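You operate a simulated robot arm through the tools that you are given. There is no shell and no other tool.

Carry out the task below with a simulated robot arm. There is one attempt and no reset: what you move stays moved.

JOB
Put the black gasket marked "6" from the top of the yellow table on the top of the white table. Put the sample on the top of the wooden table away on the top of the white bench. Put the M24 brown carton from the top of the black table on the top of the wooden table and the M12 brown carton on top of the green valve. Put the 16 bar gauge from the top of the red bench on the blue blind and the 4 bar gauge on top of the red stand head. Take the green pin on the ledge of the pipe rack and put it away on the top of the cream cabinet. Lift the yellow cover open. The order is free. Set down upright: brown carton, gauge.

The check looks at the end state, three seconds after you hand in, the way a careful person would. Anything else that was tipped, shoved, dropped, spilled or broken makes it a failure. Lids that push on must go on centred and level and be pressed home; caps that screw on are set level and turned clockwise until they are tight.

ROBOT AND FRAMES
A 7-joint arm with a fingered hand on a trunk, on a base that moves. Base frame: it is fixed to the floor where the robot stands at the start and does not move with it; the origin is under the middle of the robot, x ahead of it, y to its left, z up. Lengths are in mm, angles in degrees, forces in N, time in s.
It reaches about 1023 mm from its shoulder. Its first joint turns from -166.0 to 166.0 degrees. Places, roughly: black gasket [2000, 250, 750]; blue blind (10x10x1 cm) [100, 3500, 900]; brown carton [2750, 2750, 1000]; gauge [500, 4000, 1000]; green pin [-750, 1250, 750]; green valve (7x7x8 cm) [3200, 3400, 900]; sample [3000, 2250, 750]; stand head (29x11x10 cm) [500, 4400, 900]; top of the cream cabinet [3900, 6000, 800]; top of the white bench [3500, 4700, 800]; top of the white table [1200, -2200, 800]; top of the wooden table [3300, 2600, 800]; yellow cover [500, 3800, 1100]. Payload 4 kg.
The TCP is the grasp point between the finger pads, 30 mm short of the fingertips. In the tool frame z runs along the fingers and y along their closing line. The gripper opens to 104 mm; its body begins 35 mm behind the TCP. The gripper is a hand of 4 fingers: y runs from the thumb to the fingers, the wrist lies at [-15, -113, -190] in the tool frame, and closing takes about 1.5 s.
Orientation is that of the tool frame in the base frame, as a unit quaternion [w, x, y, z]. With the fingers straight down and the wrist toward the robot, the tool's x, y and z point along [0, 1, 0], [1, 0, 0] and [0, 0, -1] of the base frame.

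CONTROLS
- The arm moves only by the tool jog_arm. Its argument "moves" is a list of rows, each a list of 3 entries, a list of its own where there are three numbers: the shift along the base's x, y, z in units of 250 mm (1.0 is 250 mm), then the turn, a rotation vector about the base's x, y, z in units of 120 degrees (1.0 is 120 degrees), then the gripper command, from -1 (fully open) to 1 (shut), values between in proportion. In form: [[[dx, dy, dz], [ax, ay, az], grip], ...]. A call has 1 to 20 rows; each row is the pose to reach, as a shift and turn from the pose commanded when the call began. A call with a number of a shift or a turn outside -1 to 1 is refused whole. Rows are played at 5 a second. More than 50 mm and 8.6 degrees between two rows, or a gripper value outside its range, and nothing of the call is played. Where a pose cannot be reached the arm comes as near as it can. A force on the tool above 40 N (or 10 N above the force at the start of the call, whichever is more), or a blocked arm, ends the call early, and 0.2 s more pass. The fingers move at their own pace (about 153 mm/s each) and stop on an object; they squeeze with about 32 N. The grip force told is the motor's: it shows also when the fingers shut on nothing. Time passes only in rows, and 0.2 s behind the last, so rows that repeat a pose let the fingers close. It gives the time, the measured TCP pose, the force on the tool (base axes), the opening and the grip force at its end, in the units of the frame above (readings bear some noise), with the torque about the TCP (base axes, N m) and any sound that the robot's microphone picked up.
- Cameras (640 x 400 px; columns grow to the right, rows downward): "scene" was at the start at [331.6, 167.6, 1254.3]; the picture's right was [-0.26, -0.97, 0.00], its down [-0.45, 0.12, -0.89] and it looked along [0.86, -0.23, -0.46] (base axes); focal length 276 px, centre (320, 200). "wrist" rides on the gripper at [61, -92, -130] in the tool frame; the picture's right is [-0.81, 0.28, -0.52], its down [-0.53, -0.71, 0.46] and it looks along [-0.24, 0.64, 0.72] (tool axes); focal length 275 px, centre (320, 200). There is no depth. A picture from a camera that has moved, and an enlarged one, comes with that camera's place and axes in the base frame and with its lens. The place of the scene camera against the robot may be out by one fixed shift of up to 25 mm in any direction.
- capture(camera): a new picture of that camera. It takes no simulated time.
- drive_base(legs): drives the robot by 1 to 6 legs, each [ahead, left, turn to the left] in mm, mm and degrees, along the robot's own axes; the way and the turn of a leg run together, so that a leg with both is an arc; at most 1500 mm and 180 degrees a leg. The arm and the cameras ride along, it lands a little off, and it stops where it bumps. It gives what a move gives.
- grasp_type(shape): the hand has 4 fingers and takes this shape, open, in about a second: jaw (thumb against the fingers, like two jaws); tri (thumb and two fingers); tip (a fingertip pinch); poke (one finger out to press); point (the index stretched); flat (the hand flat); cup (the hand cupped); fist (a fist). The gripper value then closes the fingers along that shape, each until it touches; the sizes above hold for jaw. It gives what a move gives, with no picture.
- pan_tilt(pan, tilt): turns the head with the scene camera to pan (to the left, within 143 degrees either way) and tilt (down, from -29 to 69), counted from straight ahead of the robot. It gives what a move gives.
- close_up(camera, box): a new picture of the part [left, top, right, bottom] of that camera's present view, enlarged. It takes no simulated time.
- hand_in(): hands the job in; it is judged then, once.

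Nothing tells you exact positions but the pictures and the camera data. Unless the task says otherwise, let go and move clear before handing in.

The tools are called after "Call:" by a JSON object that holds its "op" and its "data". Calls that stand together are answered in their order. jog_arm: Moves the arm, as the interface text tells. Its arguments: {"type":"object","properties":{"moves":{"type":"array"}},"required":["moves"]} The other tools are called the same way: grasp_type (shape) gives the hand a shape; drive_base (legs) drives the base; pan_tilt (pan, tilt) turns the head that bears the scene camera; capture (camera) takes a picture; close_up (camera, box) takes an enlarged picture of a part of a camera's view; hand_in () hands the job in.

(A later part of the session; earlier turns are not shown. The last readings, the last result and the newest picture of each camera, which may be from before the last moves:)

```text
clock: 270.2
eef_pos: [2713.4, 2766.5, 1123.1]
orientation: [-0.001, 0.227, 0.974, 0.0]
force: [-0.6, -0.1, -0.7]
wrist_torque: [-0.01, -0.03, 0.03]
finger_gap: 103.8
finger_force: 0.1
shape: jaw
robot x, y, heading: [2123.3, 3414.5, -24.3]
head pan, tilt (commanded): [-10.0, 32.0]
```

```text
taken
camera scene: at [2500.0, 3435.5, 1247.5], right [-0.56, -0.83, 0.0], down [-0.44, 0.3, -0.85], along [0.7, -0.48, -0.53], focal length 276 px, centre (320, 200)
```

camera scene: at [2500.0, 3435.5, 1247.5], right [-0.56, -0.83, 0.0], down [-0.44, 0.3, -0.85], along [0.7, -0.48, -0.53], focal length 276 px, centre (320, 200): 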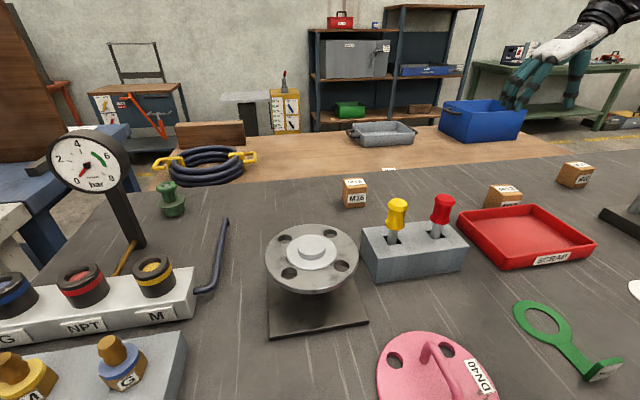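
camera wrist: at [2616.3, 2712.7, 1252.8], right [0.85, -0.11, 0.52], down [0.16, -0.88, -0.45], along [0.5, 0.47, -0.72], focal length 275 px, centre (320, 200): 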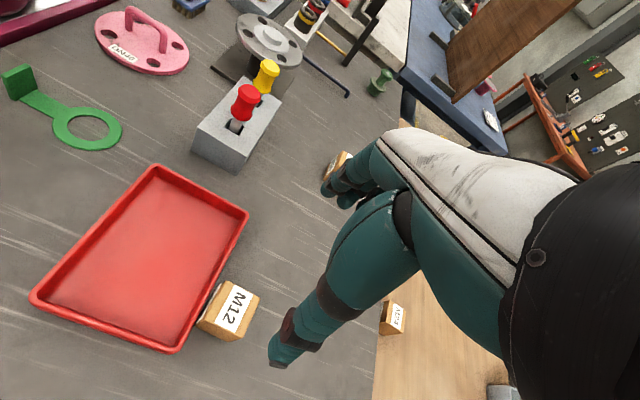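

The hand is turned and M12 appears where expected. I'll descend partway and re-check.

Call:
{"op": "jog_arm", "data": {"moves": [[[0, 0, -0.18], [0, 0, 0], -1], [[0, 0, -0.36], [0, 0, 0], -1], [[0, 0, -0.54], [0, 0, 0], -1], [[0, 0, -0.6], [0, 0, 0], -1], [[0, 0, -0.6], [0, 0, 0], -1]]}}

Call:
{"op": "capture", "data": {"camera": "wrist"}}

Call:
{"op": "close_up", "data": {"camera": "wrist", "box": [200, 210, 360, 330]}}

```text
clock: 271.4
eef_pos: [2712.7, 2767.1, 969.6]
orientation: [0.0, 0.227, 0.974, 0.0]
force: [-0.3, 0.6, 0.4]
wrist_torque: [0.01, -0.03, 0.0]
finger_gap: 103.9
finger_force: 0.1
shape: jaw
robot x, y, heading: [2118.7, 3410.8, -24.6]
head pan, tilt (commanded): [-10.0, 32.0]
```

```text
taken
camera wrist: at [2616.6, 2713.9, 1099.5], right [0.85, -0.11, 0.52], down [0.16, -0.88, -0.45], along [0.51, 0.47, -0.72], focal length 275 px, centre (320, 200)
```

wrist: 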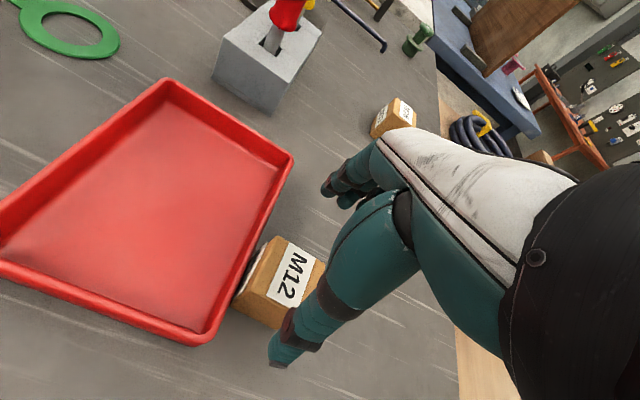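

```text
3.33 times, centred on (280, 270) of wrist
camera zoom: at [2616.6, 2713.9, 1099.5], right [0.85, -0.11, 0.52], down [0.16, -0.88, -0.45], along [0.51, 0.47, -0.72], focal length 918 px, centre (453, -33)
```

zoom: 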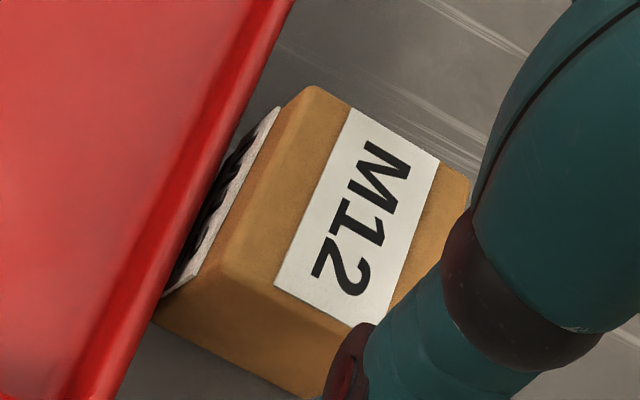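

The tray rim is only a few millimetres from the carton, so I'll offset the grip about 12 mm away from the tray to keep the fingers clear, then descend and close.

Call:
{"op": "jog_arm", "data": {"moves": [[[0.028, -0.035, 0], [0, 0, 0], -1], [[0.028, -0.035, -0.1], [0, 0, 0], -1], [[0.028, -0.035, -0.2], [0, 0, 0], -1], [[0.028, -0.035, -0.26], [0, 0, 0], -1], [[0.028, -0.035, -0.26], [0, 0, 0], -1]]}}

Call:
{"op": "capture", "data": {"camera": "wrist"}}

Call:
{"op": "close_up", "data": {"camera": "scene", "box": [420, 130, 620, 260]}}

```text
clock: 272.6
eef_pos: [2719.9, 2758.6, 906.3]
orientation: [0.0, 0.228, 0.974, -0.001]
force: [-0.1, -0.4, -0.1]
wrist_torque: [0.01, 0.03, -0.03]
finger_gap: 103.7
finger_force: 0.1
shape: jaw
robot x, y, heading: [2123.9, 3411.0, -24.4]
head pan, tilt (commanded): [-10.0, 32.0]
```

```text
taken
camera wrist: at [2623.4, 2704.5, 1036.1], right [0.85, -0.11, 0.52], down [0.16, -0.88, -0.45], along [0.5, 0.47, -0.72], focal length 275 px, centre (320, 200)
```

wrist: 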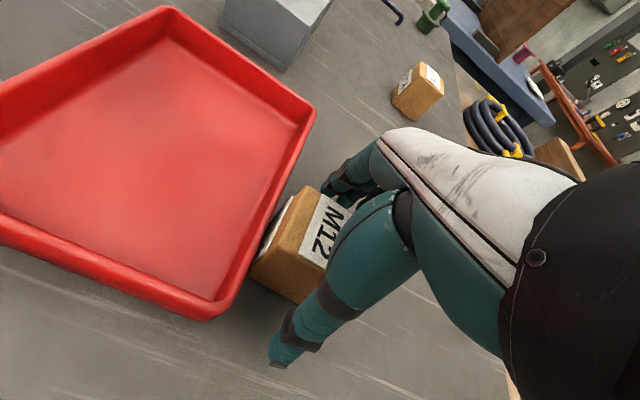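

```text
3.08 times, centred on (520, 195) of scene
camera zoom: at [2500.0, 3435.4, 1247.5], right [-0.56, -0.83, 0.0], down [-0.44, 0.3, -0.85], along [0.7, -0.48, -0.53], focal length 850 px, centre (-295, 215)
```

zoom: 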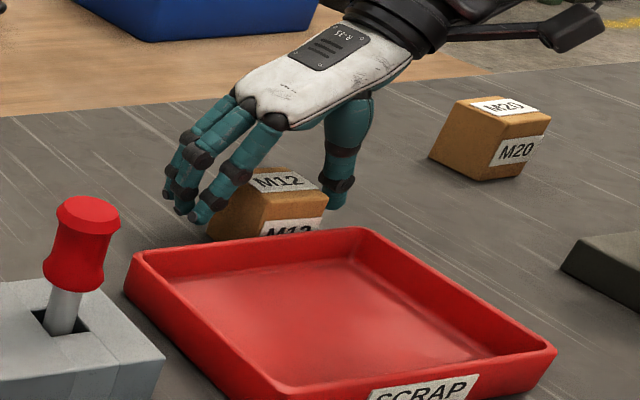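

The fingers and thumb straddle the carton and clear the tray. Closing now.

Call:
{"op": "jog_arm", "data": {"moves": [[[0, 0, 0], [0, 0, 0], 0], [[0, 0, 0], [0, 0, 0], 0.3], [[0, 0, 0], [0, 0, 0], 0.6], [[0, 0, 0], [0, 0, 0], 1], [[0, 0, 0], [0, 0, 0], 1], [[0, 0, 0], [0, 0, 0], 1], [[0, 0, 0], [0, 0, 0], 1], [[0, 0, 0], [0, 0, 0], 1], [[0, 0, 0], [0, 0, 0], 1]]}}

Call:
{"op": "close_up", "data": {"camera": "scene", "box": [420, 130, 620, 260]}}

Call:
{"op": "capture", "data": {"camera": "wrist"}}

```text
clock: 274.6
eef_pos: [2718.9, 2758.4, 905.5]
orientation: [0.001, 0.228, 0.974, 0.001]
force: [0.0, -1.1, -0.3]
wrist_torque: [0.02, 0.02, 0.02]
finger_gap: 44.0
finger_force: 31.9
shape: jaw
robot x, y, heading: [2121.6, 3413.3, -24.3]
head pan, tilt (commanded): [-10.0, 32.0]
```

```text
3.08 times, centred on (520, 195) of scene
camera zoom: at [2500.0, 3435.4, 1247.5], right [-0.56, -0.83, 0.0], down [-0.44, 0.3, -0.85], along [0.7, -0.48, -0.53], focal length 850 px, centre (-295, 215)
```

zoom: 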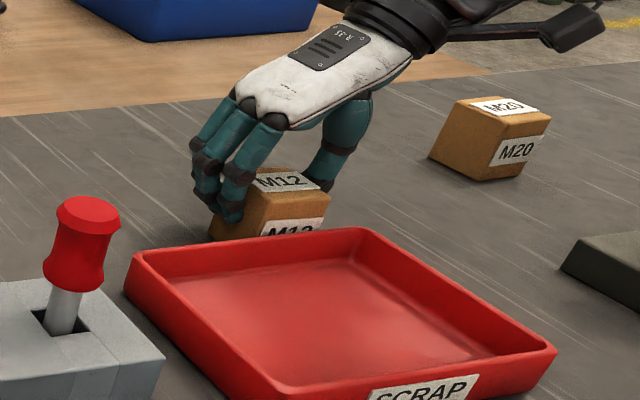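

```text
taken
camera wrist: at [2623.4, 2704.4, 1036.1], right [0.85, -0.11, 0.52], down [0.16, -0.88, -0.46], along [0.5, 0.47, -0.72], focal length 275 px, centre (320, 200)
```

wrist: 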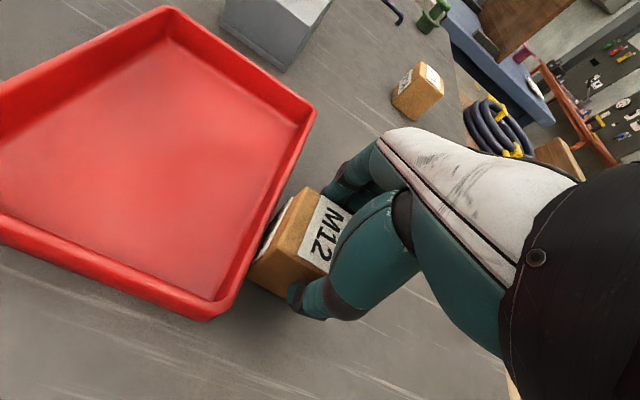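

M12 is gripped. I'll lift it straight up.

Call:
{"op": "jog_arm", "data": {"moves": [[[0, 0, 0.03], [0, 0, 0], 1], [[0, 0, 0.1], [0, 0, 0], 1], [[0, 0, 0.25], [0, 0, 0], 1], [[0, 0, 0.43], [0, 0, 0], 1], [[0, 0, 0.61], [0, 0, 0], 1], [[0, 0, 0.8], [0, 0, 0], 1], [[0, 0, 1.0], [0, 0, 0], 1], [[0, 0, 1.0], [0, 0, 0], 1]]}}

Call:
{"op": "capture", "data": {"camera": "wrist"}}

Call:
{"op": "capture", "data": {"camera": "scene"}}

```text
clock: 276.4
eef_pos: [2720.4, 2758.6, 1158.5]
orientation: [0.0, 0.228, 0.974, 0.0]
force: [-1.0, 0.4, -3.5]
wrist_torque: [0.0, -0.02, 0.01]
finger_gap: 43.6
finger_force: 31.7
shape: jaw
robot x, y, heading: [2122.0, 3413.7, -24.6]
head pan, tilt (commanded): [-10.0, 32.0]
```

```text
taken
camera wrist: at [2624.4, 2704.3, 1288.5], right [0.85, -0.11, 0.52], down [0.16, -0.88, -0.46], along [0.5, 0.47, -0.72], focal length 275 px, centre (320, 200)
```

wrist: 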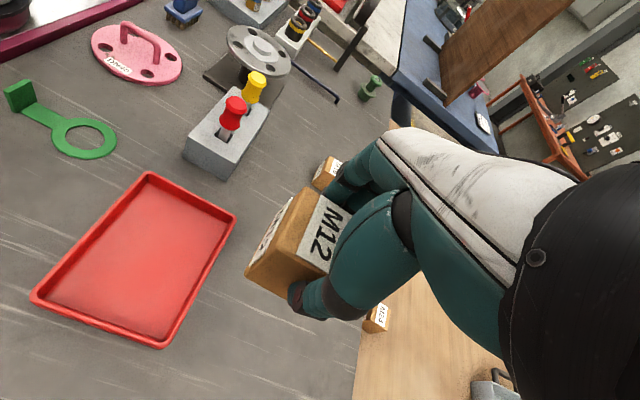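

```text
taken
camera scene: at [2500.1, 3435.3, 1247.5], right [-0.56, -0.83, 0.0], down [-0.44, 0.3, -0.85], along [0.7, -0.48, -0.53], focal length 276 px, centre (320, 200)
```

scene: 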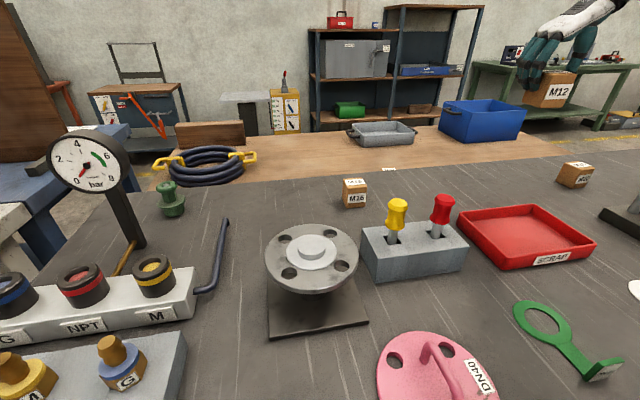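

M12 is held upright and nothing else moved. I'll back off a little to stay clear of the valve handles on the table front, then slide left toward the green valve.

Call:
{"op": "drive_base", "data": {"legs": [[-150, 0, 0], [0, 480, 0]]}}

Call:
{"op": "pan_tilt", "data": {"pan": 0, "tilt": 25}}

Call:
{"op": "capture", "data": {"camera": "scene"}}

Call:
{"op": "capture", "data": {"camera": "wrist"}}

```text
clock: 280.3
eef_pos: [2782.3, 3259.4, 1158.7]
orientation: [0.0, 0.231, 0.973, 0.0]
force: [-0.3, -1.1, -2.9]
wrist_torque: [0.02, -0.01, 0.03]
finger_gap: 43.8
finger_force: 31.9
shape: jaw
robot x, y, heading: [2184.2, 3915.8, -24.4]
head pan, tilt (commanded): [-10.0, 32.0]
```

```text
clock: 281.0
eef_pos: [2782.3, 3257.7, 1158.3]
orientation: [0.0, 0.231, 0.973, 0.0]
force: [-0.3, -0.3, -3.4]
wrist_torque: [0.0, -0.02, -0.01]
finger_gap: 43.6
finger_force: 31.8
shape: jaw
robot x, y, heading: [2186.2, 3911.6, -24.5]
head pan, tilt (commanded): [0.0, 25.0]
```

```text
taken
camera scene: at [2574.2, 3949.0, 1258.6], right [-0.42, -0.91, 0.0], down [-0.38, 0.18, -0.91], along [0.82, -0.38, -0.42], focal length 276 px, centre (320, 200)
```

scene: 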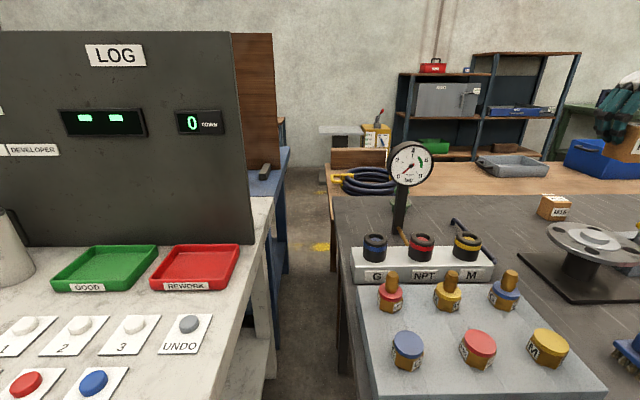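

```text
taken
camera wrist: at [2685.3, 3204.9, 1288.0], right [0.85, -0.12, 0.52], down [0.16, -0.88, -0.46], along [0.51, 0.47, -0.72], focal length 275 px, centre (320, 200)
```

wrist: 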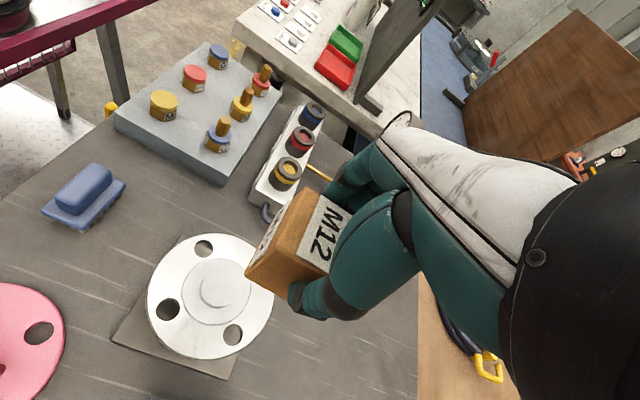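

The gauge post hides the valve from here, so I'll return to the previous base spot where the scene camera saw the valve clearly.

Call:
{"op": "drive_base", "data": {"legs": [[0, -440, 0], [150, 0, 0]]}}

Call:
{"op": "pan_tilt", "data": {"pan": 10, "tilt": 30}}

Call:
{"op": "capture", "data": {"camera": "scene"}}

Call:
{"op": "close_up", "data": {"camera": "scene", "box": [170, 120, 330, 220]}}

```text
clock: 284.9
eef_pos: [2723.3, 2777.9, 1157.0]
orientation: [-0.001, 0.232, 0.973, 0.0]
force: [-0.2, -1.3, -3.1]
wrist_torque: [0.02, -0.06, 0.06]
finger_gap: 43.9
finger_force: 31.9
shape: jaw
robot x, y, heading: [2130.1, 3437.2, -25.0]
head pan, tilt (commanded): [0.0, 25.0]
stopped in leg 2: the robot was blocked; the commanded pose is now the measured one
```

```text
clock: 285.6
eef_pos: [2723.5, 2778.7, 1158.2]
orientation: [-0.001, 0.232, 0.973, 0.001]
force: [0.3, 0.0, -2.8]
wrist_torque: [-0.03, 0.01, 0.01]
finger_gap: 43.8
finger_force: 32.3
shape: jaw
robot x, y, heading: [2129.5, 3438.7, -24.7]
head pan, tilt (commanded): [10.0, 30.0]
```

```text
taken
camera scene: at [2522.5, 3484.4, 1250.7], right [-0.26, -0.97, 0.0], down [-0.48, 0.13, -0.87], along [0.84, -0.22, -0.5], focal length 276 px, centre (320, 200)
```

scene: 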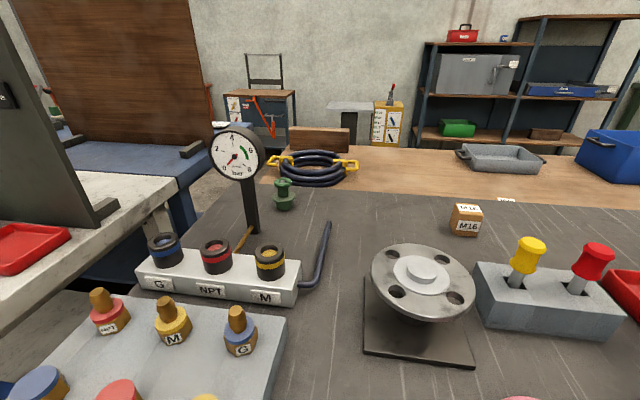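

```text
4.00 times, centred on (250, 170) of scene
camera zoom: at [2522.5, 3484.4, 1250.7], right [-0.26, -0.97, 0.0], down [-0.48, 0.13, -0.87], along [0.84, -0.22, -0.5], focal length 1105 px, centre (600, 320)
```

zoom: 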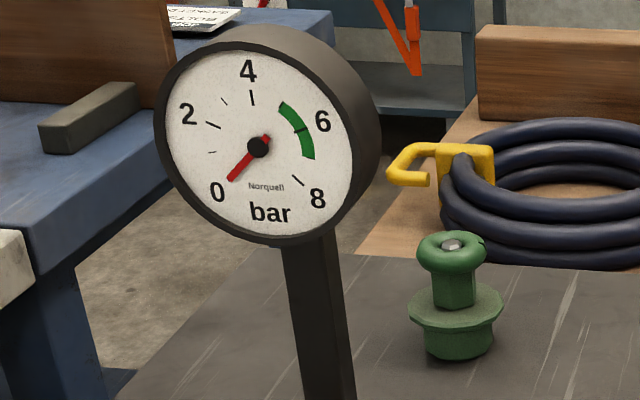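

The base reported being blocked at the end of that move. I need to check what it touched, so I'll look down at the table front.

Call:
{"op": "pan_tilt", "data": {"pan": 30, "tilt": 60}}

Call:
{"op": "capture", "data": {"camera": "scene"}}

Call:
{"op": "pan_tilt", "data": {"pan": -20, "tilt": 65}}

Call:
{"op": "capture", "data": {"camera": "scene"}}

```text
clock: 286.6
eef_pos: [2723.6, 2778.3, 1156.9]
orientation: [-0.001, 0.233, 0.973, 0.0]
force: [0.0, 0.7, -2.8]
wrist_torque: [-0.03, -0.03, -0.01]
finger_gap: 43.6
finger_force: 31.8
shape: jaw
robot x, y, heading: [2130.0, 3438.2, -25.0]
head pan, tilt (commanded): [30.0, 60.0]
```

```text
taken
camera scene: at [2501.5, 3513.6, 1208.6], right [0.09, -1.0, 0.0], down [-0.86, -0.08, -0.5], along [0.5, 0.04, -0.87], focal length 276 px, centre (320, 200)
```

scene: 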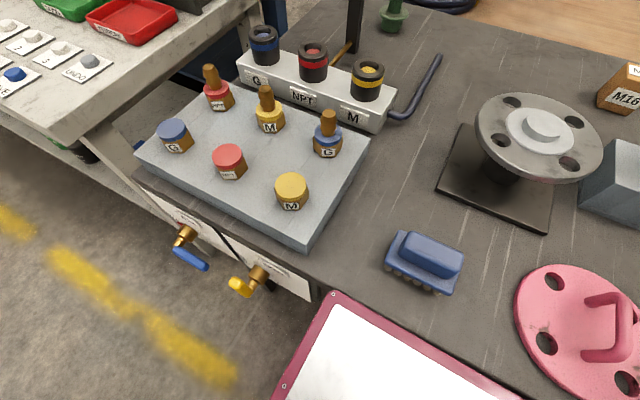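

```text
clock: 287.8
eef_pos: [2723.5, 2778.0, 1158.7]
orientation: [-0.001, 0.232, 0.973, 0.001]
force: [0.1, 0.4, -2.7]
wrist_torque: [-0.01, 0.01, -0.06]
finger_gap: 43.5
finger_force: 31.9
shape: jaw
robot x, y, heading: [2130.0, 3432.5, -24.9]
head pan, tilt (commanded): [-20.0, 65.0]
```

```text
taken
camera scene: at [2478.1, 3464.8, 1203.0], right [-0.7, -0.71, 0.0], down [-0.64, 0.64, -0.42], along [0.3, -0.3, -0.91], focal length 276 px, centre (320, 200)
```

scene: 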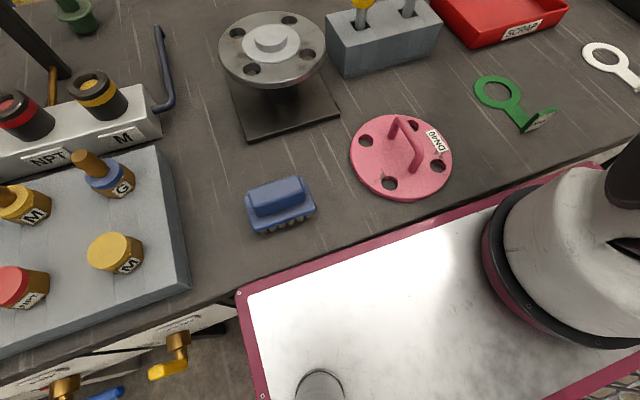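

My deck front is just touching the black table's edge, and the handles and items look undisturbed. I'll back off 25 mm and look at the valve again.

Call:
{"op": "drive_base", "data": {"legs": [[-25, 0, 0]]}}

Call:
{"op": "pan_tilt", "data": {"pan": 10, "tilt": 30}}

Call:
{"op": "capture", "data": {"camera": "scene"}}

Call:
{"op": "close_up", "data": {"camera": "scene", "box": [240, 160, 320, 220]}}

```text
clock: 288.6
eef_pos: [2700.3, 2789.7, 1157.4]
orientation: [0.0, 0.232, 0.973, 0.0]
force: [0.5, 0.3, -3.8]
wrist_torque: [-0.01, -0.01, 0.01]
finger_gap: 43.5
finger_force: 32.0
shape: jaw
robot x, y, heading: [2105.9, 3446.1, -24.8]
head pan, tilt (commanded): [-20.0, 65.0]
```

```text
clock: 289.6
eef_pos: [2700.4, 2788.2, 1158.1]
orientation: [0.0, 0.233, 0.973, 0.0]
force: [0.0, -0.6, -3.1]
wrist_torque: [0.03, -0.03, 0.01]
finger_gap: 43.7
finger_force: 31.9
shape: jaw
robot x, y, heading: [2106.6, 3448.5, -24.8]
head pan, tilt (commanded): [10.0, 30.0]
```

```text
taken
camera scene: at [2499.1, 3495.1, 1250.6], right [-0.26, -0.97, 0.0], down [-0.48, 0.13, -0.87], along [0.84, -0.22, -0.5], focal length 276 px, centre (320, 200)
```

scene: 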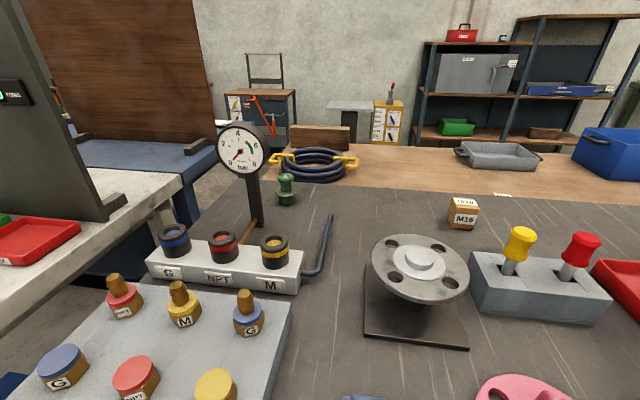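

```text
6.67 times, centred on (280, 190) of scene
camera zoom: at [2499.1, 3495.1, 1250.6], right [-0.26, -0.97, 0.0], down [-0.48, 0.13, -0.87], along [0.84, -0.22, -0.5], focal length 1842 px, centre (587, 267)
```

zoom: 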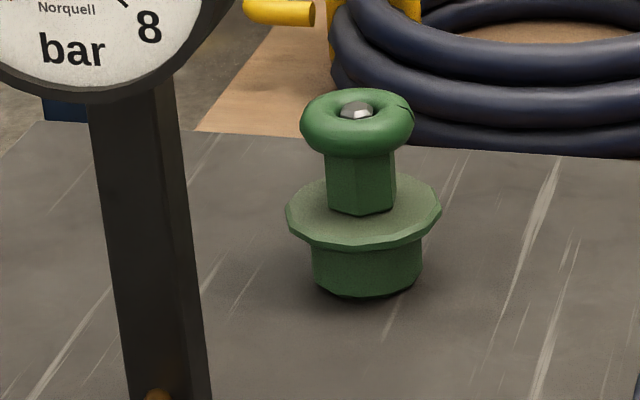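

The valve's top is a small round handwheel (about 43 mm across) with its centre near (3130, 3424) and its top at z≈938. I'll slide 80 mm left for reach while keeping it visible beside the gauge, then swing the carton over.

Call:
{"op": "drive_base", "data": {"legs": [[-10, 80, 0]]}}

Call:
{"op": "capture", "data": {"camera": "scene"}}

Call:
{"op": "close_up", "data": {"camera": "scene", "box": [240, 140, 400, 240]}}

```text
clock: 290.7
eef_pos: [2726.1, 2866.0, 1157.9]
orientation: [-0.001, 0.232, 0.973, 0.0]
force: [-0.1, 0.6, -2.6]
wrist_torque: [0.0, -0.04, 0.04]
finger_gap: 43.6
finger_force: 31.6
shape: jaw
robot x, y, heading: [2135.2, 3525.5, -25.0]
head pan, tilt (commanded): [10.0, 30.0]
```

```text
taken
camera scene: at [2524.8, 3573.6, 1250.6], right [-0.26, -0.97, 0.0], down [-0.48, 0.13, -0.87], along [0.84, -0.22, -0.5], focal length 276 px, centre (320, 200)
```

scene: 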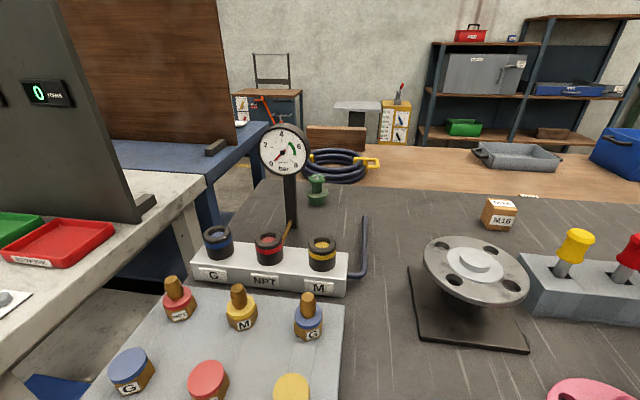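

```text
4.00 times, centred on (320, 190) of scene
camera zoom: at [2524.8, 3573.6, 1250.6], right [-0.26, -0.97, 0.0], down [-0.48, 0.13, -0.87], along [0.84, -0.22, -0.5], focal length 1105 px, centre (320, 240)
```

zoom: 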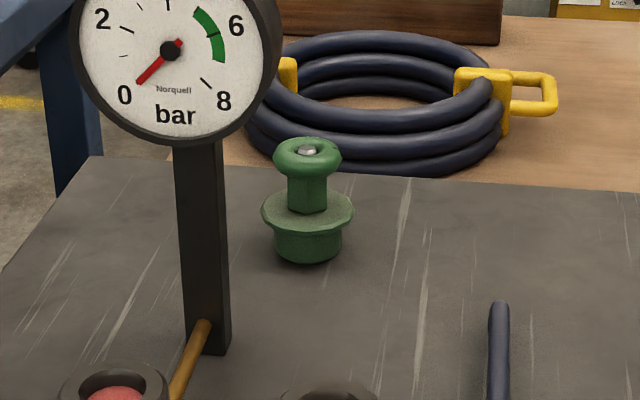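

The valve's position is consistent at about (3131, 3424). I'll swing the carton over in three moves at a safe height, turning the hand by 23° on the way.

Call:
{"op": "jog_arm", "data": {"moves": [[[0.11, 0.146, 0], [0, 0, -0.013], 1], [[0.22, 0.293, 0], [0, 0, -0.026], 1], [[0.33, 0.439, 0], [0, 0, -0.039], 1], [[0.44, 0.586, 0], [0, 0, -0.052], 1], [[0.55, 0.732, 0], [0, 0, -0.064], 1], [[0.55, 0.732, 0], [0, 0, -0.064], 1]]}}

Call:
{"op": "jog_arm", "data": {"moves": [[[0.11, 0.146, 0], [0, 0, -0.013], 1], [[0.22, 0.293, 0], [0, 0, -0.026], 1], [[0.33, 0.439, 0], [0, 0, -0.039], 1], [[0.44, 0.586, 0], [0, 0, -0.052], 1], [[0.55, 0.732, 0], [0, 0, -0.064], 1], [[0.55, 0.732, 0], [0, 0, -0.064], 1]]}}

Call:
{"op": "capture", "data": {"camera": "scene"}}

Call:
{"op": "capture", "data": {"camera": "wrist"}}

```text
clock: 292.1
eef_pos: [2862.7, 3048.2, 1154.2]
orientation: [-0.001, 0.297, 0.955, 0.0]
force: [-0.3, 0.8, -2.9]
wrist_torque: [-0.01, -0.04, 0.03]
finger_gap: 43.7
finger_force: 32.2
shape: jaw
robot x, y, heading: [2133.1, 3525.2, -24.9]
head pan, tilt (commanded): [10.0, 30.0]
```

```text
clock: 293.5
eef_pos: [3000.5, 3230.7, 1160.8]
orientation: [-0.001, 0.361, 0.933, 0.0]
force: [0.2, -0.6, -3.1]
wrist_torque: [0.0, -0.04, -0.01]
finger_gap: 43.6
finger_force: 32.1
shape: jaw
robot x, y, heading: [2131.9, 3523.0, -25.1]
head pan, tilt (commanded): [10.0, 30.0]
```

```text
taken
camera scene: at [2524.8, 3573.8, 1250.6], right [-0.26, -0.97, 0.0], down [-0.48, 0.13, -0.87], along [0.84, -0.22, -0.5], focal length 276 px, centre (320, 200)
```

scene: 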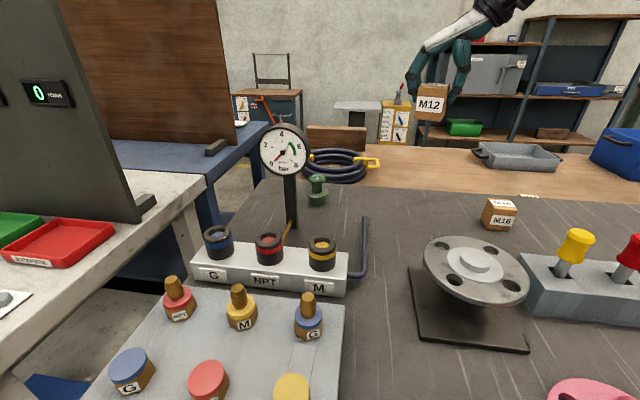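

```text
taken
camera wrist: at [2893.7, 3204.4, 1291.5], right [0.78, -0.34, 0.52], down [-0.09, -0.89, -0.46], along [0.61, 0.31, -0.72], focal length 275 px, centre (320, 200)
```

wrist: 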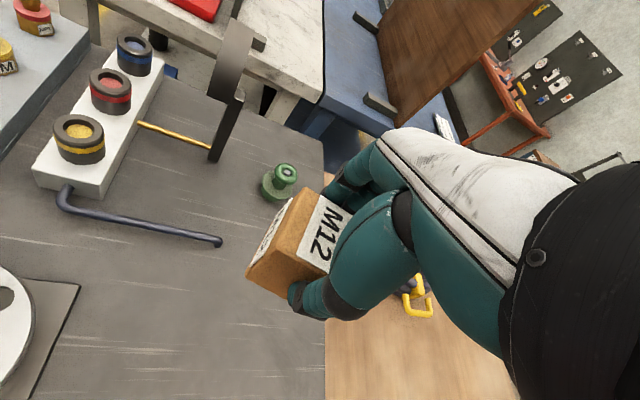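

The wrist camera can now see the valve next to the held carton. I'll zoom in to fix its position independently.

Call:
{"op": "close_up", "data": {"camera": "wrist", "box": [240, 140, 336, 220]}}

Call:
{"op": "close_up", "data": {"camera": "scene", "box": [380, 60, 500, 140]}}

```text
5.00 times, centred on (288, 180) of wrist
camera zoom: at [2893.7, 3204.4, 1291.5], right [0.78, -0.34, 0.52], down [-0.09, -0.89, -0.46], along [0.61, 0.31, -0.72], focal length 1376 px, centre (480, 300)
```

zoom: 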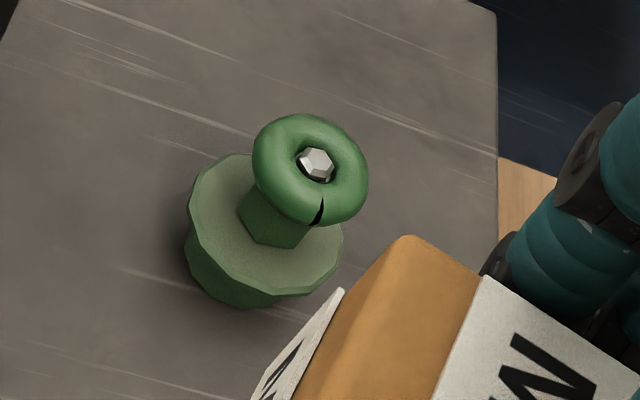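

```text
5.00 times, centred on (440, 100) of scene
camera zoom: at [2524.8, 3573.8, 1250.6], right [-0.26, -0.97, 0.0], down [-0.48, 0.13, -0.87], along [0.84, -0.22, -0.5], focal length 1381 px, centre (-280, 700)
```

zoom: 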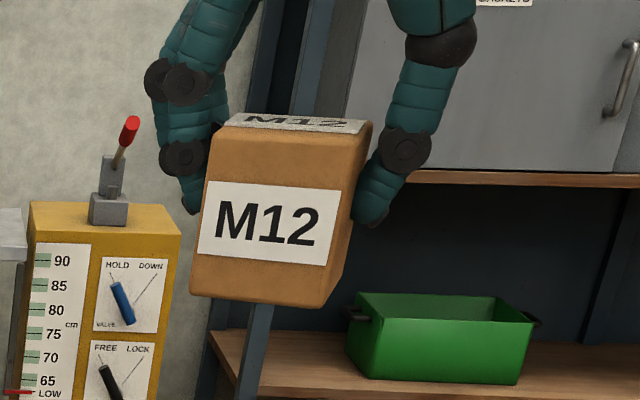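

The wrist view puts the wheel nearer (3143, 3416), about 15 mm from the scene estimate. I'll move closer and lower, then triangulate again with the wrist camera.

Call:
{"op": "jog_arm", "data": {"moves": [[[0.08, 0.11, -0.06], [0, 0, -0.01], 1], [[0.16, 0.22, -0.12], [0, 0, -0.02], 1], [[0.24, 0.32, -0.18], [0, 0, -0.03], 1], [[0.28, 0.38, -0.24], [0, 0, -0.04], 1], [[0.28, 0.38, -0.24], [0, 0, -0.04], 1]]}}

Call:
{"op": "capture", "data": {"camera": "wrist"}}

Call:
{"op": "capture", "data": {"camera": "scene"}}

```text
clock: 294.7
eef_pos: [3068.6, 3329.0, 1101.5]
orientation: [0.0, 0.399, 0.917, 0.0]
force: [0.4, 1.0, -4.0]
wrist_torque: [-0.06, -0.01, 0.02]
finger_gap: 43.7
finger_force: 31.9
shape: jaw
robot x, y, heading: [2132.1, 3526.5, -24.9]
head pan, tilt (commanded): [10.0, 30.0]
```

```text
taken
camera wrist: at [2959.1, 3311.4, 1232.1], right [0.75, -0.41, 0.52], down [-0.16, -0.88, -0.46], along [0.64, 0.26, -0.72], focal length 275 px, centre (320, 200)
```

wrist: 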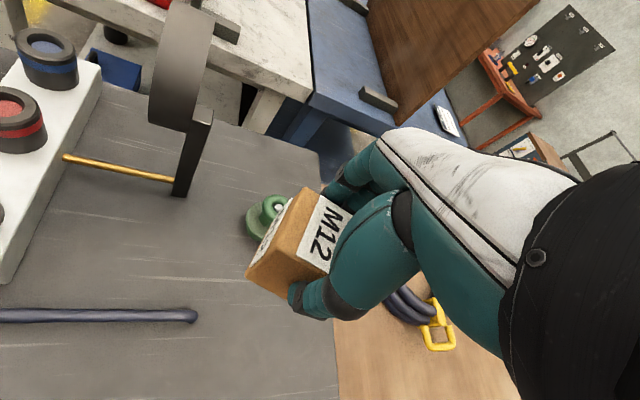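

```text
taken
camera scene: at [2524.9, 3573.8, 1250.6], right [-0.26, -0.97, 0.0], down [-0.48, 0.13, -0.87], along [0.84, -0.22, -0.5], focal length 276 px, centre (320, 200)
```

scene: 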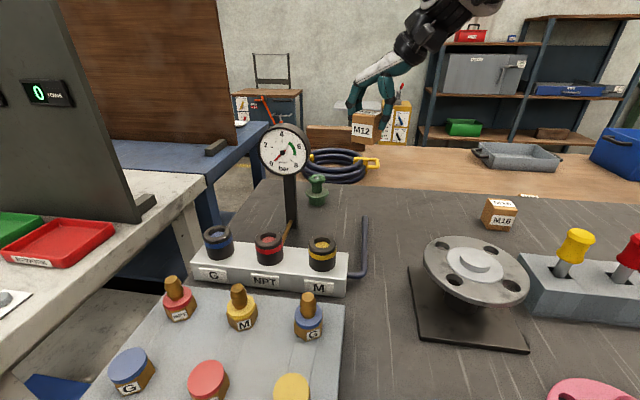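

Call:
{"op": "close_up", "data": {"camera": "wrist", "box": [232, 180, 312, 240]}}

Call:
{"op": "close_up", "data": {"camera": "scene", "box": [270, 90, 430, 220]}}

```text
6.67 times, centred on (272, 210) of wrist
camera zoom: at [2959.1, 3311.4, 1232.1], right [0.75, -0.41, 0.52], down [-0.16, -0.88, -0.46], along [0.64, 0.26, -0.72], focal length 1835 px, centre (640, 133)
```

zoom: 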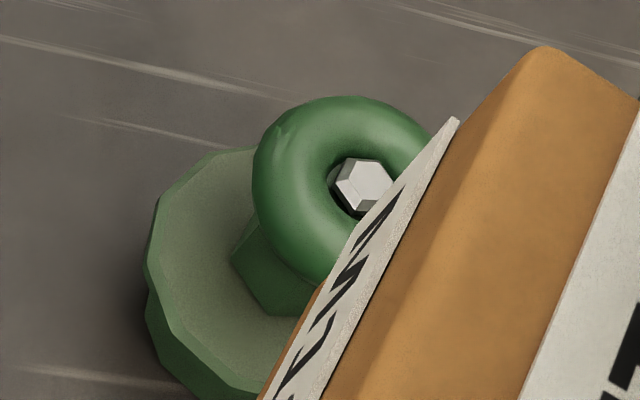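

```text
3.08 times, centred on (350, 155) of scene
camera zoom: at [2524.9, 3573.8, 1250.6], right [-0.26, -0.97, 0.0], down [-0.48, 0.13, -0.87], along [0.84, -0.22, -0.5], focal length 850 px, centre (228, 338)
```

zoom: 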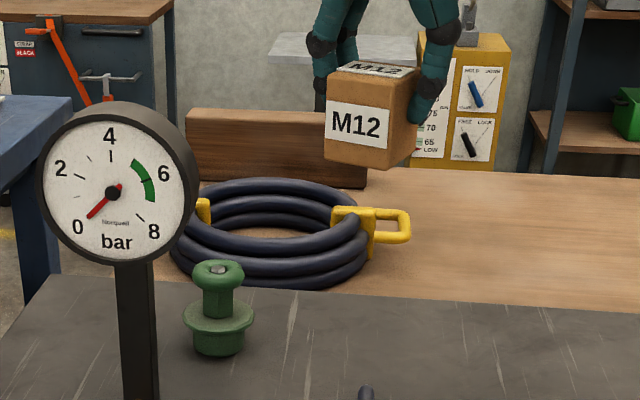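

Combining both cameras, the wheel centre is near (3149, 3421), with its top around z = 935. I'll hover the carton about 40 mm above it and check alignment.

Call:
{"op": "jog_arm", "data": {"moves": [[[0.12, 0.11, -0.04], [0, 0, 0], 1], [[0.24, 0.22, -0.08], [0, 0, 0], 1], [[0.354, 0.335, -0.12], [0, 0, 0], 1], [[0.354, 0.335, -0.22], [0, 0, 0], 1], [[0.354, 0.335, -0.31], [0, 0, 0], 1], [[0.354, 0.335, -0.31], [0, 0, 0], 1]]}}

Call:
{"op": "close_up", "data": {"camera": "scene", "box": [250, 110, 390, 220]}}

Call:
{"op": "capture", "data": {"camera": "wrist"}}

Call:
{"op": "close_up", "data": {"camera": "wrist", "box": [200, 180, 360, 320]}}

```text
clock: 296.1
eef_pos: [3160.1, 3411.8, 1021.4]
orientation: [-0.001, 0.399, 0.917, 0.001]
force: [0.2, -0.1, -3.4]
wrist_torque: [-0.02, 0.0, -0.01]
finger_gap: 43.7
finger_force: 32.1
shape: jaw
robot x, y, heading: [2131.1, 3526.1, -24.8]
head pan, tilt (commanded): [10.0, 30.0]
```

```text
3.64 times, centred on (320, 165) of scene
camera zoom: at [2524.8, 3573.9, 1250.6], right [-0.26, -0.97, 0.0], down [-0.48, 0.13, -0.87], along [0.84, -0.22, -0.5], focal length 1005 px, centre (320, 327)
```

zoom: 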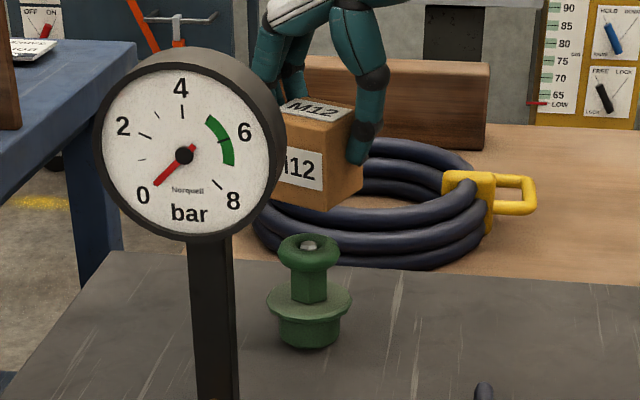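

```text
taken
camera wrist: at [3049.6, 3395.7, 1151.7], right [0.75, -0.41, 0.52], down [-0.16, -0.88, -0.46], along [0.64, 0.26, -0.72], focal length 275 px, centre (320, 200)
```

wrist: 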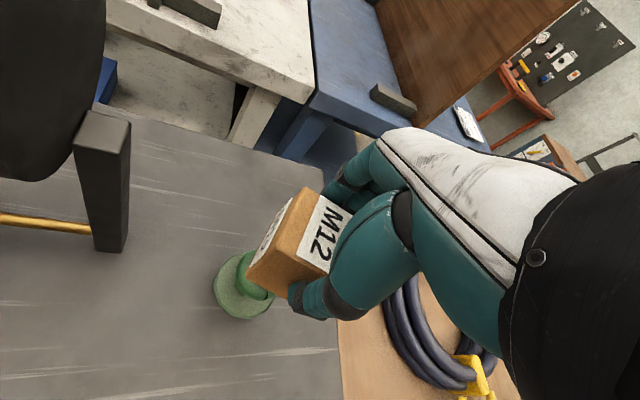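

```text
2.86 times, centred on (280, 250) of wrist
camera zoom: at [3049.6, 3395.7, 1151.7], right [0.75, -0.41, 0.52], down [-0.16, -0.88, -0.46], along [0.64, 0.26, -0.72], focal length 786 px, centre (434, 57)
```

zoom: 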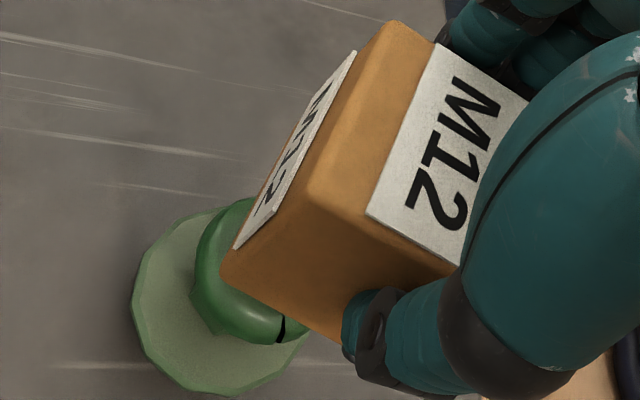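

The carton is centred over the wheel to within a few millimetres in both views. I'll lower it 28 mm and look again.

Call:
{"op": "jog_arm", "data": {"moves": [[[-0.006, 0.006, -0.04], [0, 0, 0], 1], [[-0.006, 0.006, -0.08], [0, 0, 0], 1], [[-0.006, 0.006, -0.112], [0, 0, 0], 1], [[-0.006, 0.006, -0.112], [0, 0, 0], 1]]}}

Call:
{"op": "close_up", "data": {"camera": "scene", "box": [250, 110, 390, 220]}}

Call:
{"op": "close_up", "data": {"camera": "wrist", "box": [200, 180, 360, 320]}}

```text
clock: 297.1
eef_pos: [3155.9, 3412.7, 993.2]
orientation: [-0.001, 0.399, 0.917, 0.0]
force: [-0.6, 0.3, -3.1]
wrist_torque: [-0.01, -0.01, 0.01]
finger_gap: 43.6
finger_force: 31.8
shape: jaw
robot x, y, heading: [2129.2, 3524.3, -24.7]
head pan, tilt (commanded): [10.0, 30.0]
```

```text
3.64 times, centred on (320, 165) of scene
camera zoom: at [2524.9, 3573.8, 1250.6], right [-0.26, -0.97, 0.0], down [-0.48, 0.13, -0.87], along [0.84, -0.22, -0.5], focal length 1005 px, centre (320, 327)
```

zoom: 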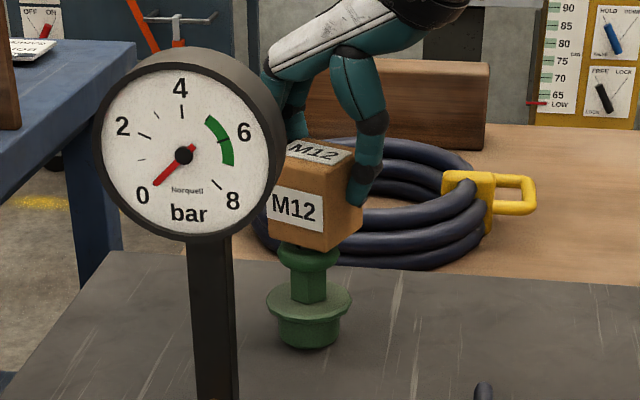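

```text
2.86 times, centred on (280, 250) of wrist
camera zoom: at [3046.8, 3395.8, 1123.0], right [0.75, -0.41, 0.52], down [-0.16, -0.88, -0.46], along [0.64, 0.26, -0.72], focal length 786 px, centre (434, 57)
```

zoom: 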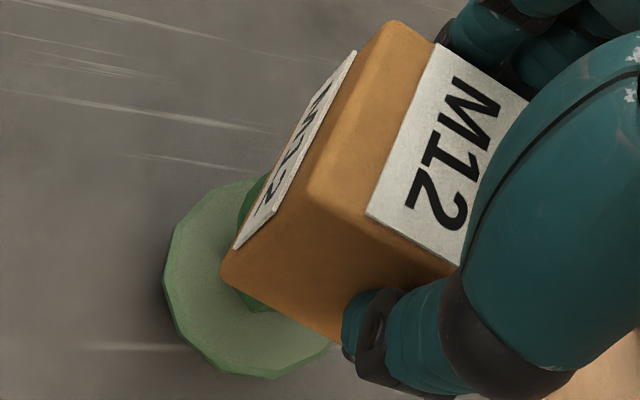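

Alignment is good in both views. Now I'll lower in 2 mm steps until the carton rests on the wheel.

Call:
{"op": "jog_arm", "data": {"moves": [[[0, 0.006, -0.01], [0, 0, 0], 1], [[0, 0.006, -0.02], [0, 0, 0], 1], [[0, 0.006, -0.03], [0, 0, 0], 1], [[0, 0.006, -0.03], [0, 0, 0], 1]]}}

Call:
{"op": "close_up", "data": {"camera": "scene", "box": [270, 130, 370, 220]}}

```text
clock: 298.1
eef_pos: [3156.4, 3415.6, 985.2]
orientation: [0.0, 0.399, 0.917, 0.0]
force: [1.0, -1.4, 1.3]
wrist_torque: [0.04, -0.02, -0.03]
finger_gap: 43.8
finger_force: 32.0
shape: jaw
robot x, y, heading: [2134.4, 3524.1, -24.7]
head pan, tilt (commanded): [10.0, 30.0]
```

```text
4.44 times, centred on (320, 175) of scene
camera zoom: at [2524.7, 3573.8, 1250.6], right [-0.26, -0.97, 0.0], down [-0.48, 0.13, -0.87], along [0.84, -0.22, -0.5], focal length 1228 px, centre (320, 311)
```

zoom: 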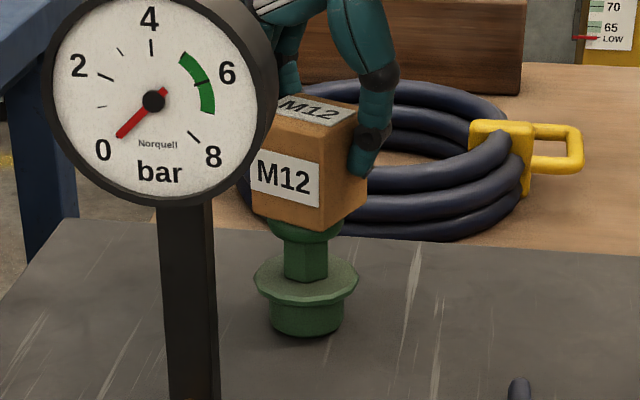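

The carton is resting on the valve wheel; the force went from −3 N to +1 N. I'll open the fingers gently.

Call:
{"op": "jog_arm", "data": {"moves": [[[0, 0, 0], [0, 0, 0], 0.12], [[0, 0, 0], [0, 0, 0], 0.08], [[0, 0, 0], [0, 0, 0], 0.04], [[0, 0, 0], [0, 0, 0], 0], [[0, 0, 0], [0, 0, 0], -0.1], [[0, 0, 0], [0, 0, 0], -0.2], [[0, 0, 0], [0, 0, 0], -0.4], [[0, 0, 0], [0, 0, 0], -0.4], [[0, 0, 0], [0, 0, 0], -0.4]]}}

Call:
{"op": "close_up", "data": {"camera": "scene", "box": [270, 130, 370, 220]}}

Call:
{"op": "capture", "data": {"camera": "wrist"}}

```text
clock: 300.1
eef_pos: [3156.6, 3413.7, 985.4]
orientation: [-0.001, 0.399, 0.917, 0.001]
force: [-0.3, 0.9, -0.9]
wrist_torque: [0.02, 0.0, 0.0]
finger_gap: 72.6
finger_force: 0.1
shape: jaw
robot x, y, heading: [2131.9, 3524.5, -25.0]
head pan, tilt (commanded): [10.0, 30.0]
```

```text
4.44 times, centred on (320, 175) of scene
camera zoom: at [2524.8, 3573.8, 1250.6], right [-0.26, -0.97, 0.0], down [-0.48, 0.13, -0.87], along [0.84, -0.22, -0.5], focal length 1228 px, centre (320, 311)
```

zoom: 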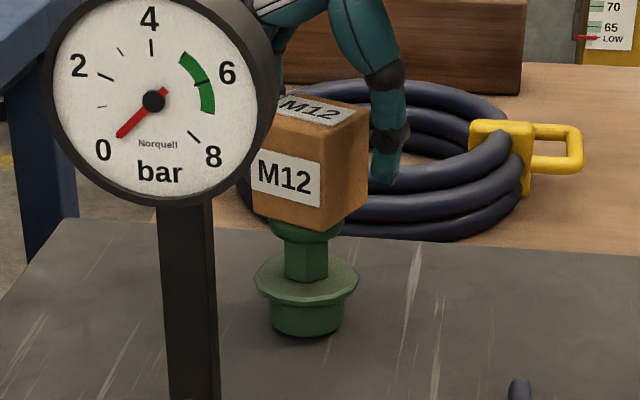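

```text
taken
camera wrist: at [3046.8, 3398.1, 1114.5], right [0.75, -0.41, 0.52], down [-0.16, -0.88, -0.46], along [0.64, 0.26, -0.72], focal length 275 px, centre (320, 200)
```

wrist: 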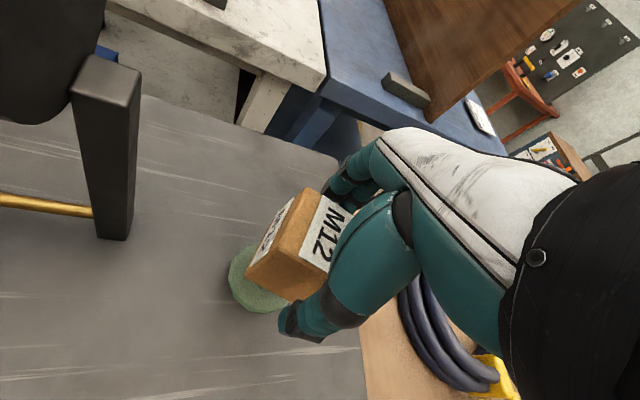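

The carton stays balanced on the valve. I'll raise the hand straight up slowly.

Call:
{"op": "jog_arm", "data": {"moves": [[[0, 0, 0.04], [0, 0, 0], -0.4], [[0, 0, 0.1], [0, 0, 0], -0.4], [[0, 0, 0.18], [0, 0, 0], -0.4], [[0, 0, 0.3], [0, 0, 0], -0.4], [[0, 0, 0.45], [0, 0, 0], -0.4], [[0, 0, 0.6], [0, 0, 0], -0.4], [[0, 0, 0.6], [0, 0, 0], -0.4]]}}

Call:
{"op": "close_up", "data": {"camera": "scene", "box": [250, 100, 410, 220]}}

Call:
{"op": "capture", "data": {"camera": "wrist"}}

```text
clock: 301.7
eef_pos: [3158.4, 3415.0, 1135.0]
orientation: [-0.001, 0.399, 0.917, 0.0]
force: [0.9, 0.3, 0.9]
wrist_torque: [0.02, 0.02, -0.01]
finger_gap: 72.6
finger_force: 0.0
shape: jaw
robot x, y, heading: [2131.6, 3525.7, -24.9]
head pan, tilt (commanded): [10.0, 30.0]
```

```text
3.33 times, centred on (330, 160) of scene
camera zoom: at [2524.8, 3573.8, 1250.6], right [-0.26, -0.97, 0.0], down [-0.48, 0.13, -0.87], along [0.84, -0.22, -0.5], focal length 921 px, centre (287, 333)
```

zoom: 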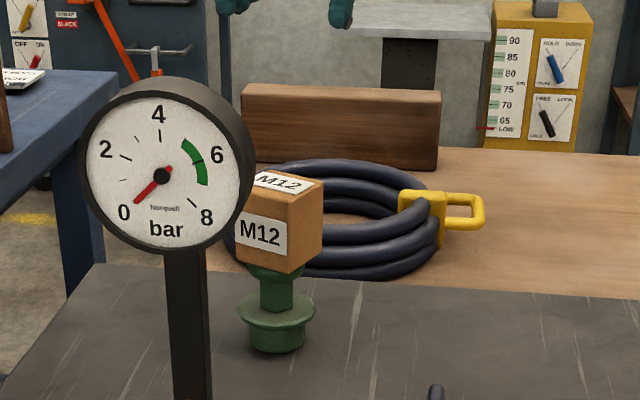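

```text
taken
camera wrist: at [3048.6, 3398.4, 1265.0], right [0.75, -0.41, 0.52], down [-0.16, -0.88, -0.46], along [0.64, 0.26, -0.73], focal length 275 px, centre (320, 200)
```

wrist: 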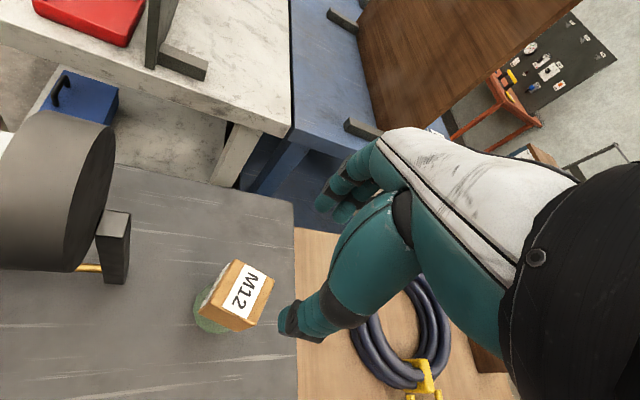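

M12 is upright on the green valve. I'll retrace the arm away from the gauge and bring the hand back to its neutral heading.

Call:
{"op": "jog_arm", "data": {"moves": [[[-0.05, -0.07, 0.1], [0, 0, 0], -1], [[-0.15, -0.2, 0.15], [0, 0, 0], -1], [[-0.25, -0.33, 0.15], [0, 0, -0.04], -1], [[-0.35, -0.46, 0.15], [0, 0, -0.09], -1], [[-0.45, -0.6, 0.15], [0, 0, -0.14], -1], [[-0.55, -0.73, 0.15], [0, 0, -0.2], -1], [[-0.65, -0.86, 0.15], [0, 0, -0.26], -1], [[-0.65, -0.86, 0.15], [0, 0, -0.32], -1], [[-0.65, -0.86, 0.15], [0, 0, -0.38], -1], [[-0.65, -0.86, 0.15], [0, 0, -0.44], -1], [[-0.65, -0.86, 0.15], [0, 0, -0.5], -1], [[-0.65, -0.86, 0.15], [0, 0, -0.56], -1]]}}

Call:
{"op": "jog_arm", "data": {"moves": [[[-0.17, 0.03, 0], [0, 0, 0], -1], [[-0.34, 0.06, 0], [0, 0, 0], -1], [[-0.51, 0.09, 0], [0, 0, 0], -1], [[-0.68, 0.12, 0], [0, 0, 0], -1], [[-0.85, 0.15, 0], [0, 0, 0], -1], [[-0.95, 0.18, 0], [0, 0, 0], -1]]}}

Call:
{"op": "capture", "data": {"camera": "scene"}}

```text
clock: 304.3
eef_pos: [2995.4, 3199.9, 1173.4]
orientation: [-0.001, 0.841, 0.542, 0.001]
force: [-0.8, -0.1, -0.1]
wrist_torque: [0.02, 0.0, 0.03]
finger_gap: 103.9
finger_force: 0.1
shape: jaw
robot x, y, heading: [2133.0, 3524.4, -25.0]
head pan, tilt (commanded): [10.0, 30.0]
```

```text
clock: 305.7
eef_pos: [2756.2, 3246.3, 1171.4]
orientation: [-0.001, 0.84, 0.542, 0.0]
force: [0.7, 0.3, -0.6]
wrist_torque: [0.01, 0.03, -0.03]
finger_gap: 103.6
finger_force: 0.1
shape: jaw
robot x, y, heading: [2135.7, 3524.8, -25.1]
head pan, tilt (commanded): [10.0, 30.0]
```

```text
taken
camera scene: at [2525.0, 3573.7, 1250.6], right [-0.26, -0.97, 0.0], down [-0.48, 0.13, -0.87], along [0.84, -0.22, -0.5], focal length 276 px, centre (320, 200)
```

scene: 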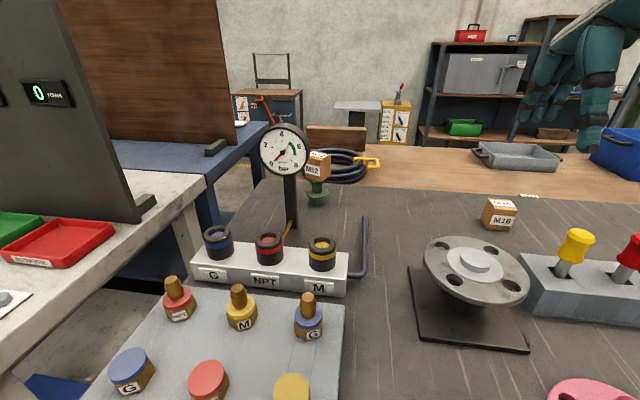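

Black-table work is done. Next is the red bench across the aisle, so I'll back off and turn around to face it.

Call:
{"op": "drive_base", "data": {"legs": [[-430, 0, 0], [0, 0, 90], [0, 0, 90]]}}

Call:
{"op": "pan_tilt", "data": {"pan": 0, "tilt": 20}}

Call:
{"op": "capture", "data": {"camera": "scene"}}

```text
clock: 316.0
eef_pos: [1108.8, 3980.0, 1171.0]
orientation: [-0.001, -0.546, 0.837, -0.001]
force: [-0.3, 1.7, 0.0]
wrist_torque: [-0.03, 0.0, -0.01]
finger_gap: 103.8
finger_force: 0.1
shape: jaw
robot x, y, heading: [1734.0, 3710.0, 155.5]
head pan, tilt (commanded): [10.0, 30.0]
```

```text
clock: 316.7
eef_pos: [1107.8, 3979.5, 1172.3]
orientation: [-0.001, -0.547, 0.837, -0.001]
force: [0.5, -0.4, 0.3]
wrist_torque: [-0.01, 0.01, 0.01]
finger_gap: 103.9
finger_force: 0.1
shape: jaw
robot x, y, heading: [1738.6, 3705.7, 155.6]
head pan, tilt (commanded): [0.0, 20.0]
```

```text
taken
camera scene: at [1352.3, 3653.2, 1266.6], right [0.41, 0.91, 0.0], down [0.31, -0.14, -0.94], along [-0.86, 0.39, -0.34], focal length 276 px, centre (320, 200)
```

scene: 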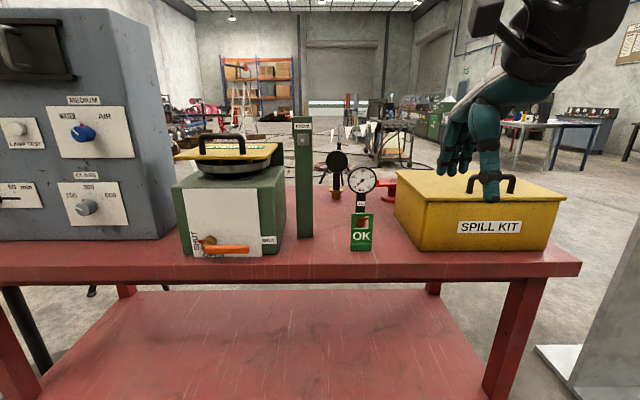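

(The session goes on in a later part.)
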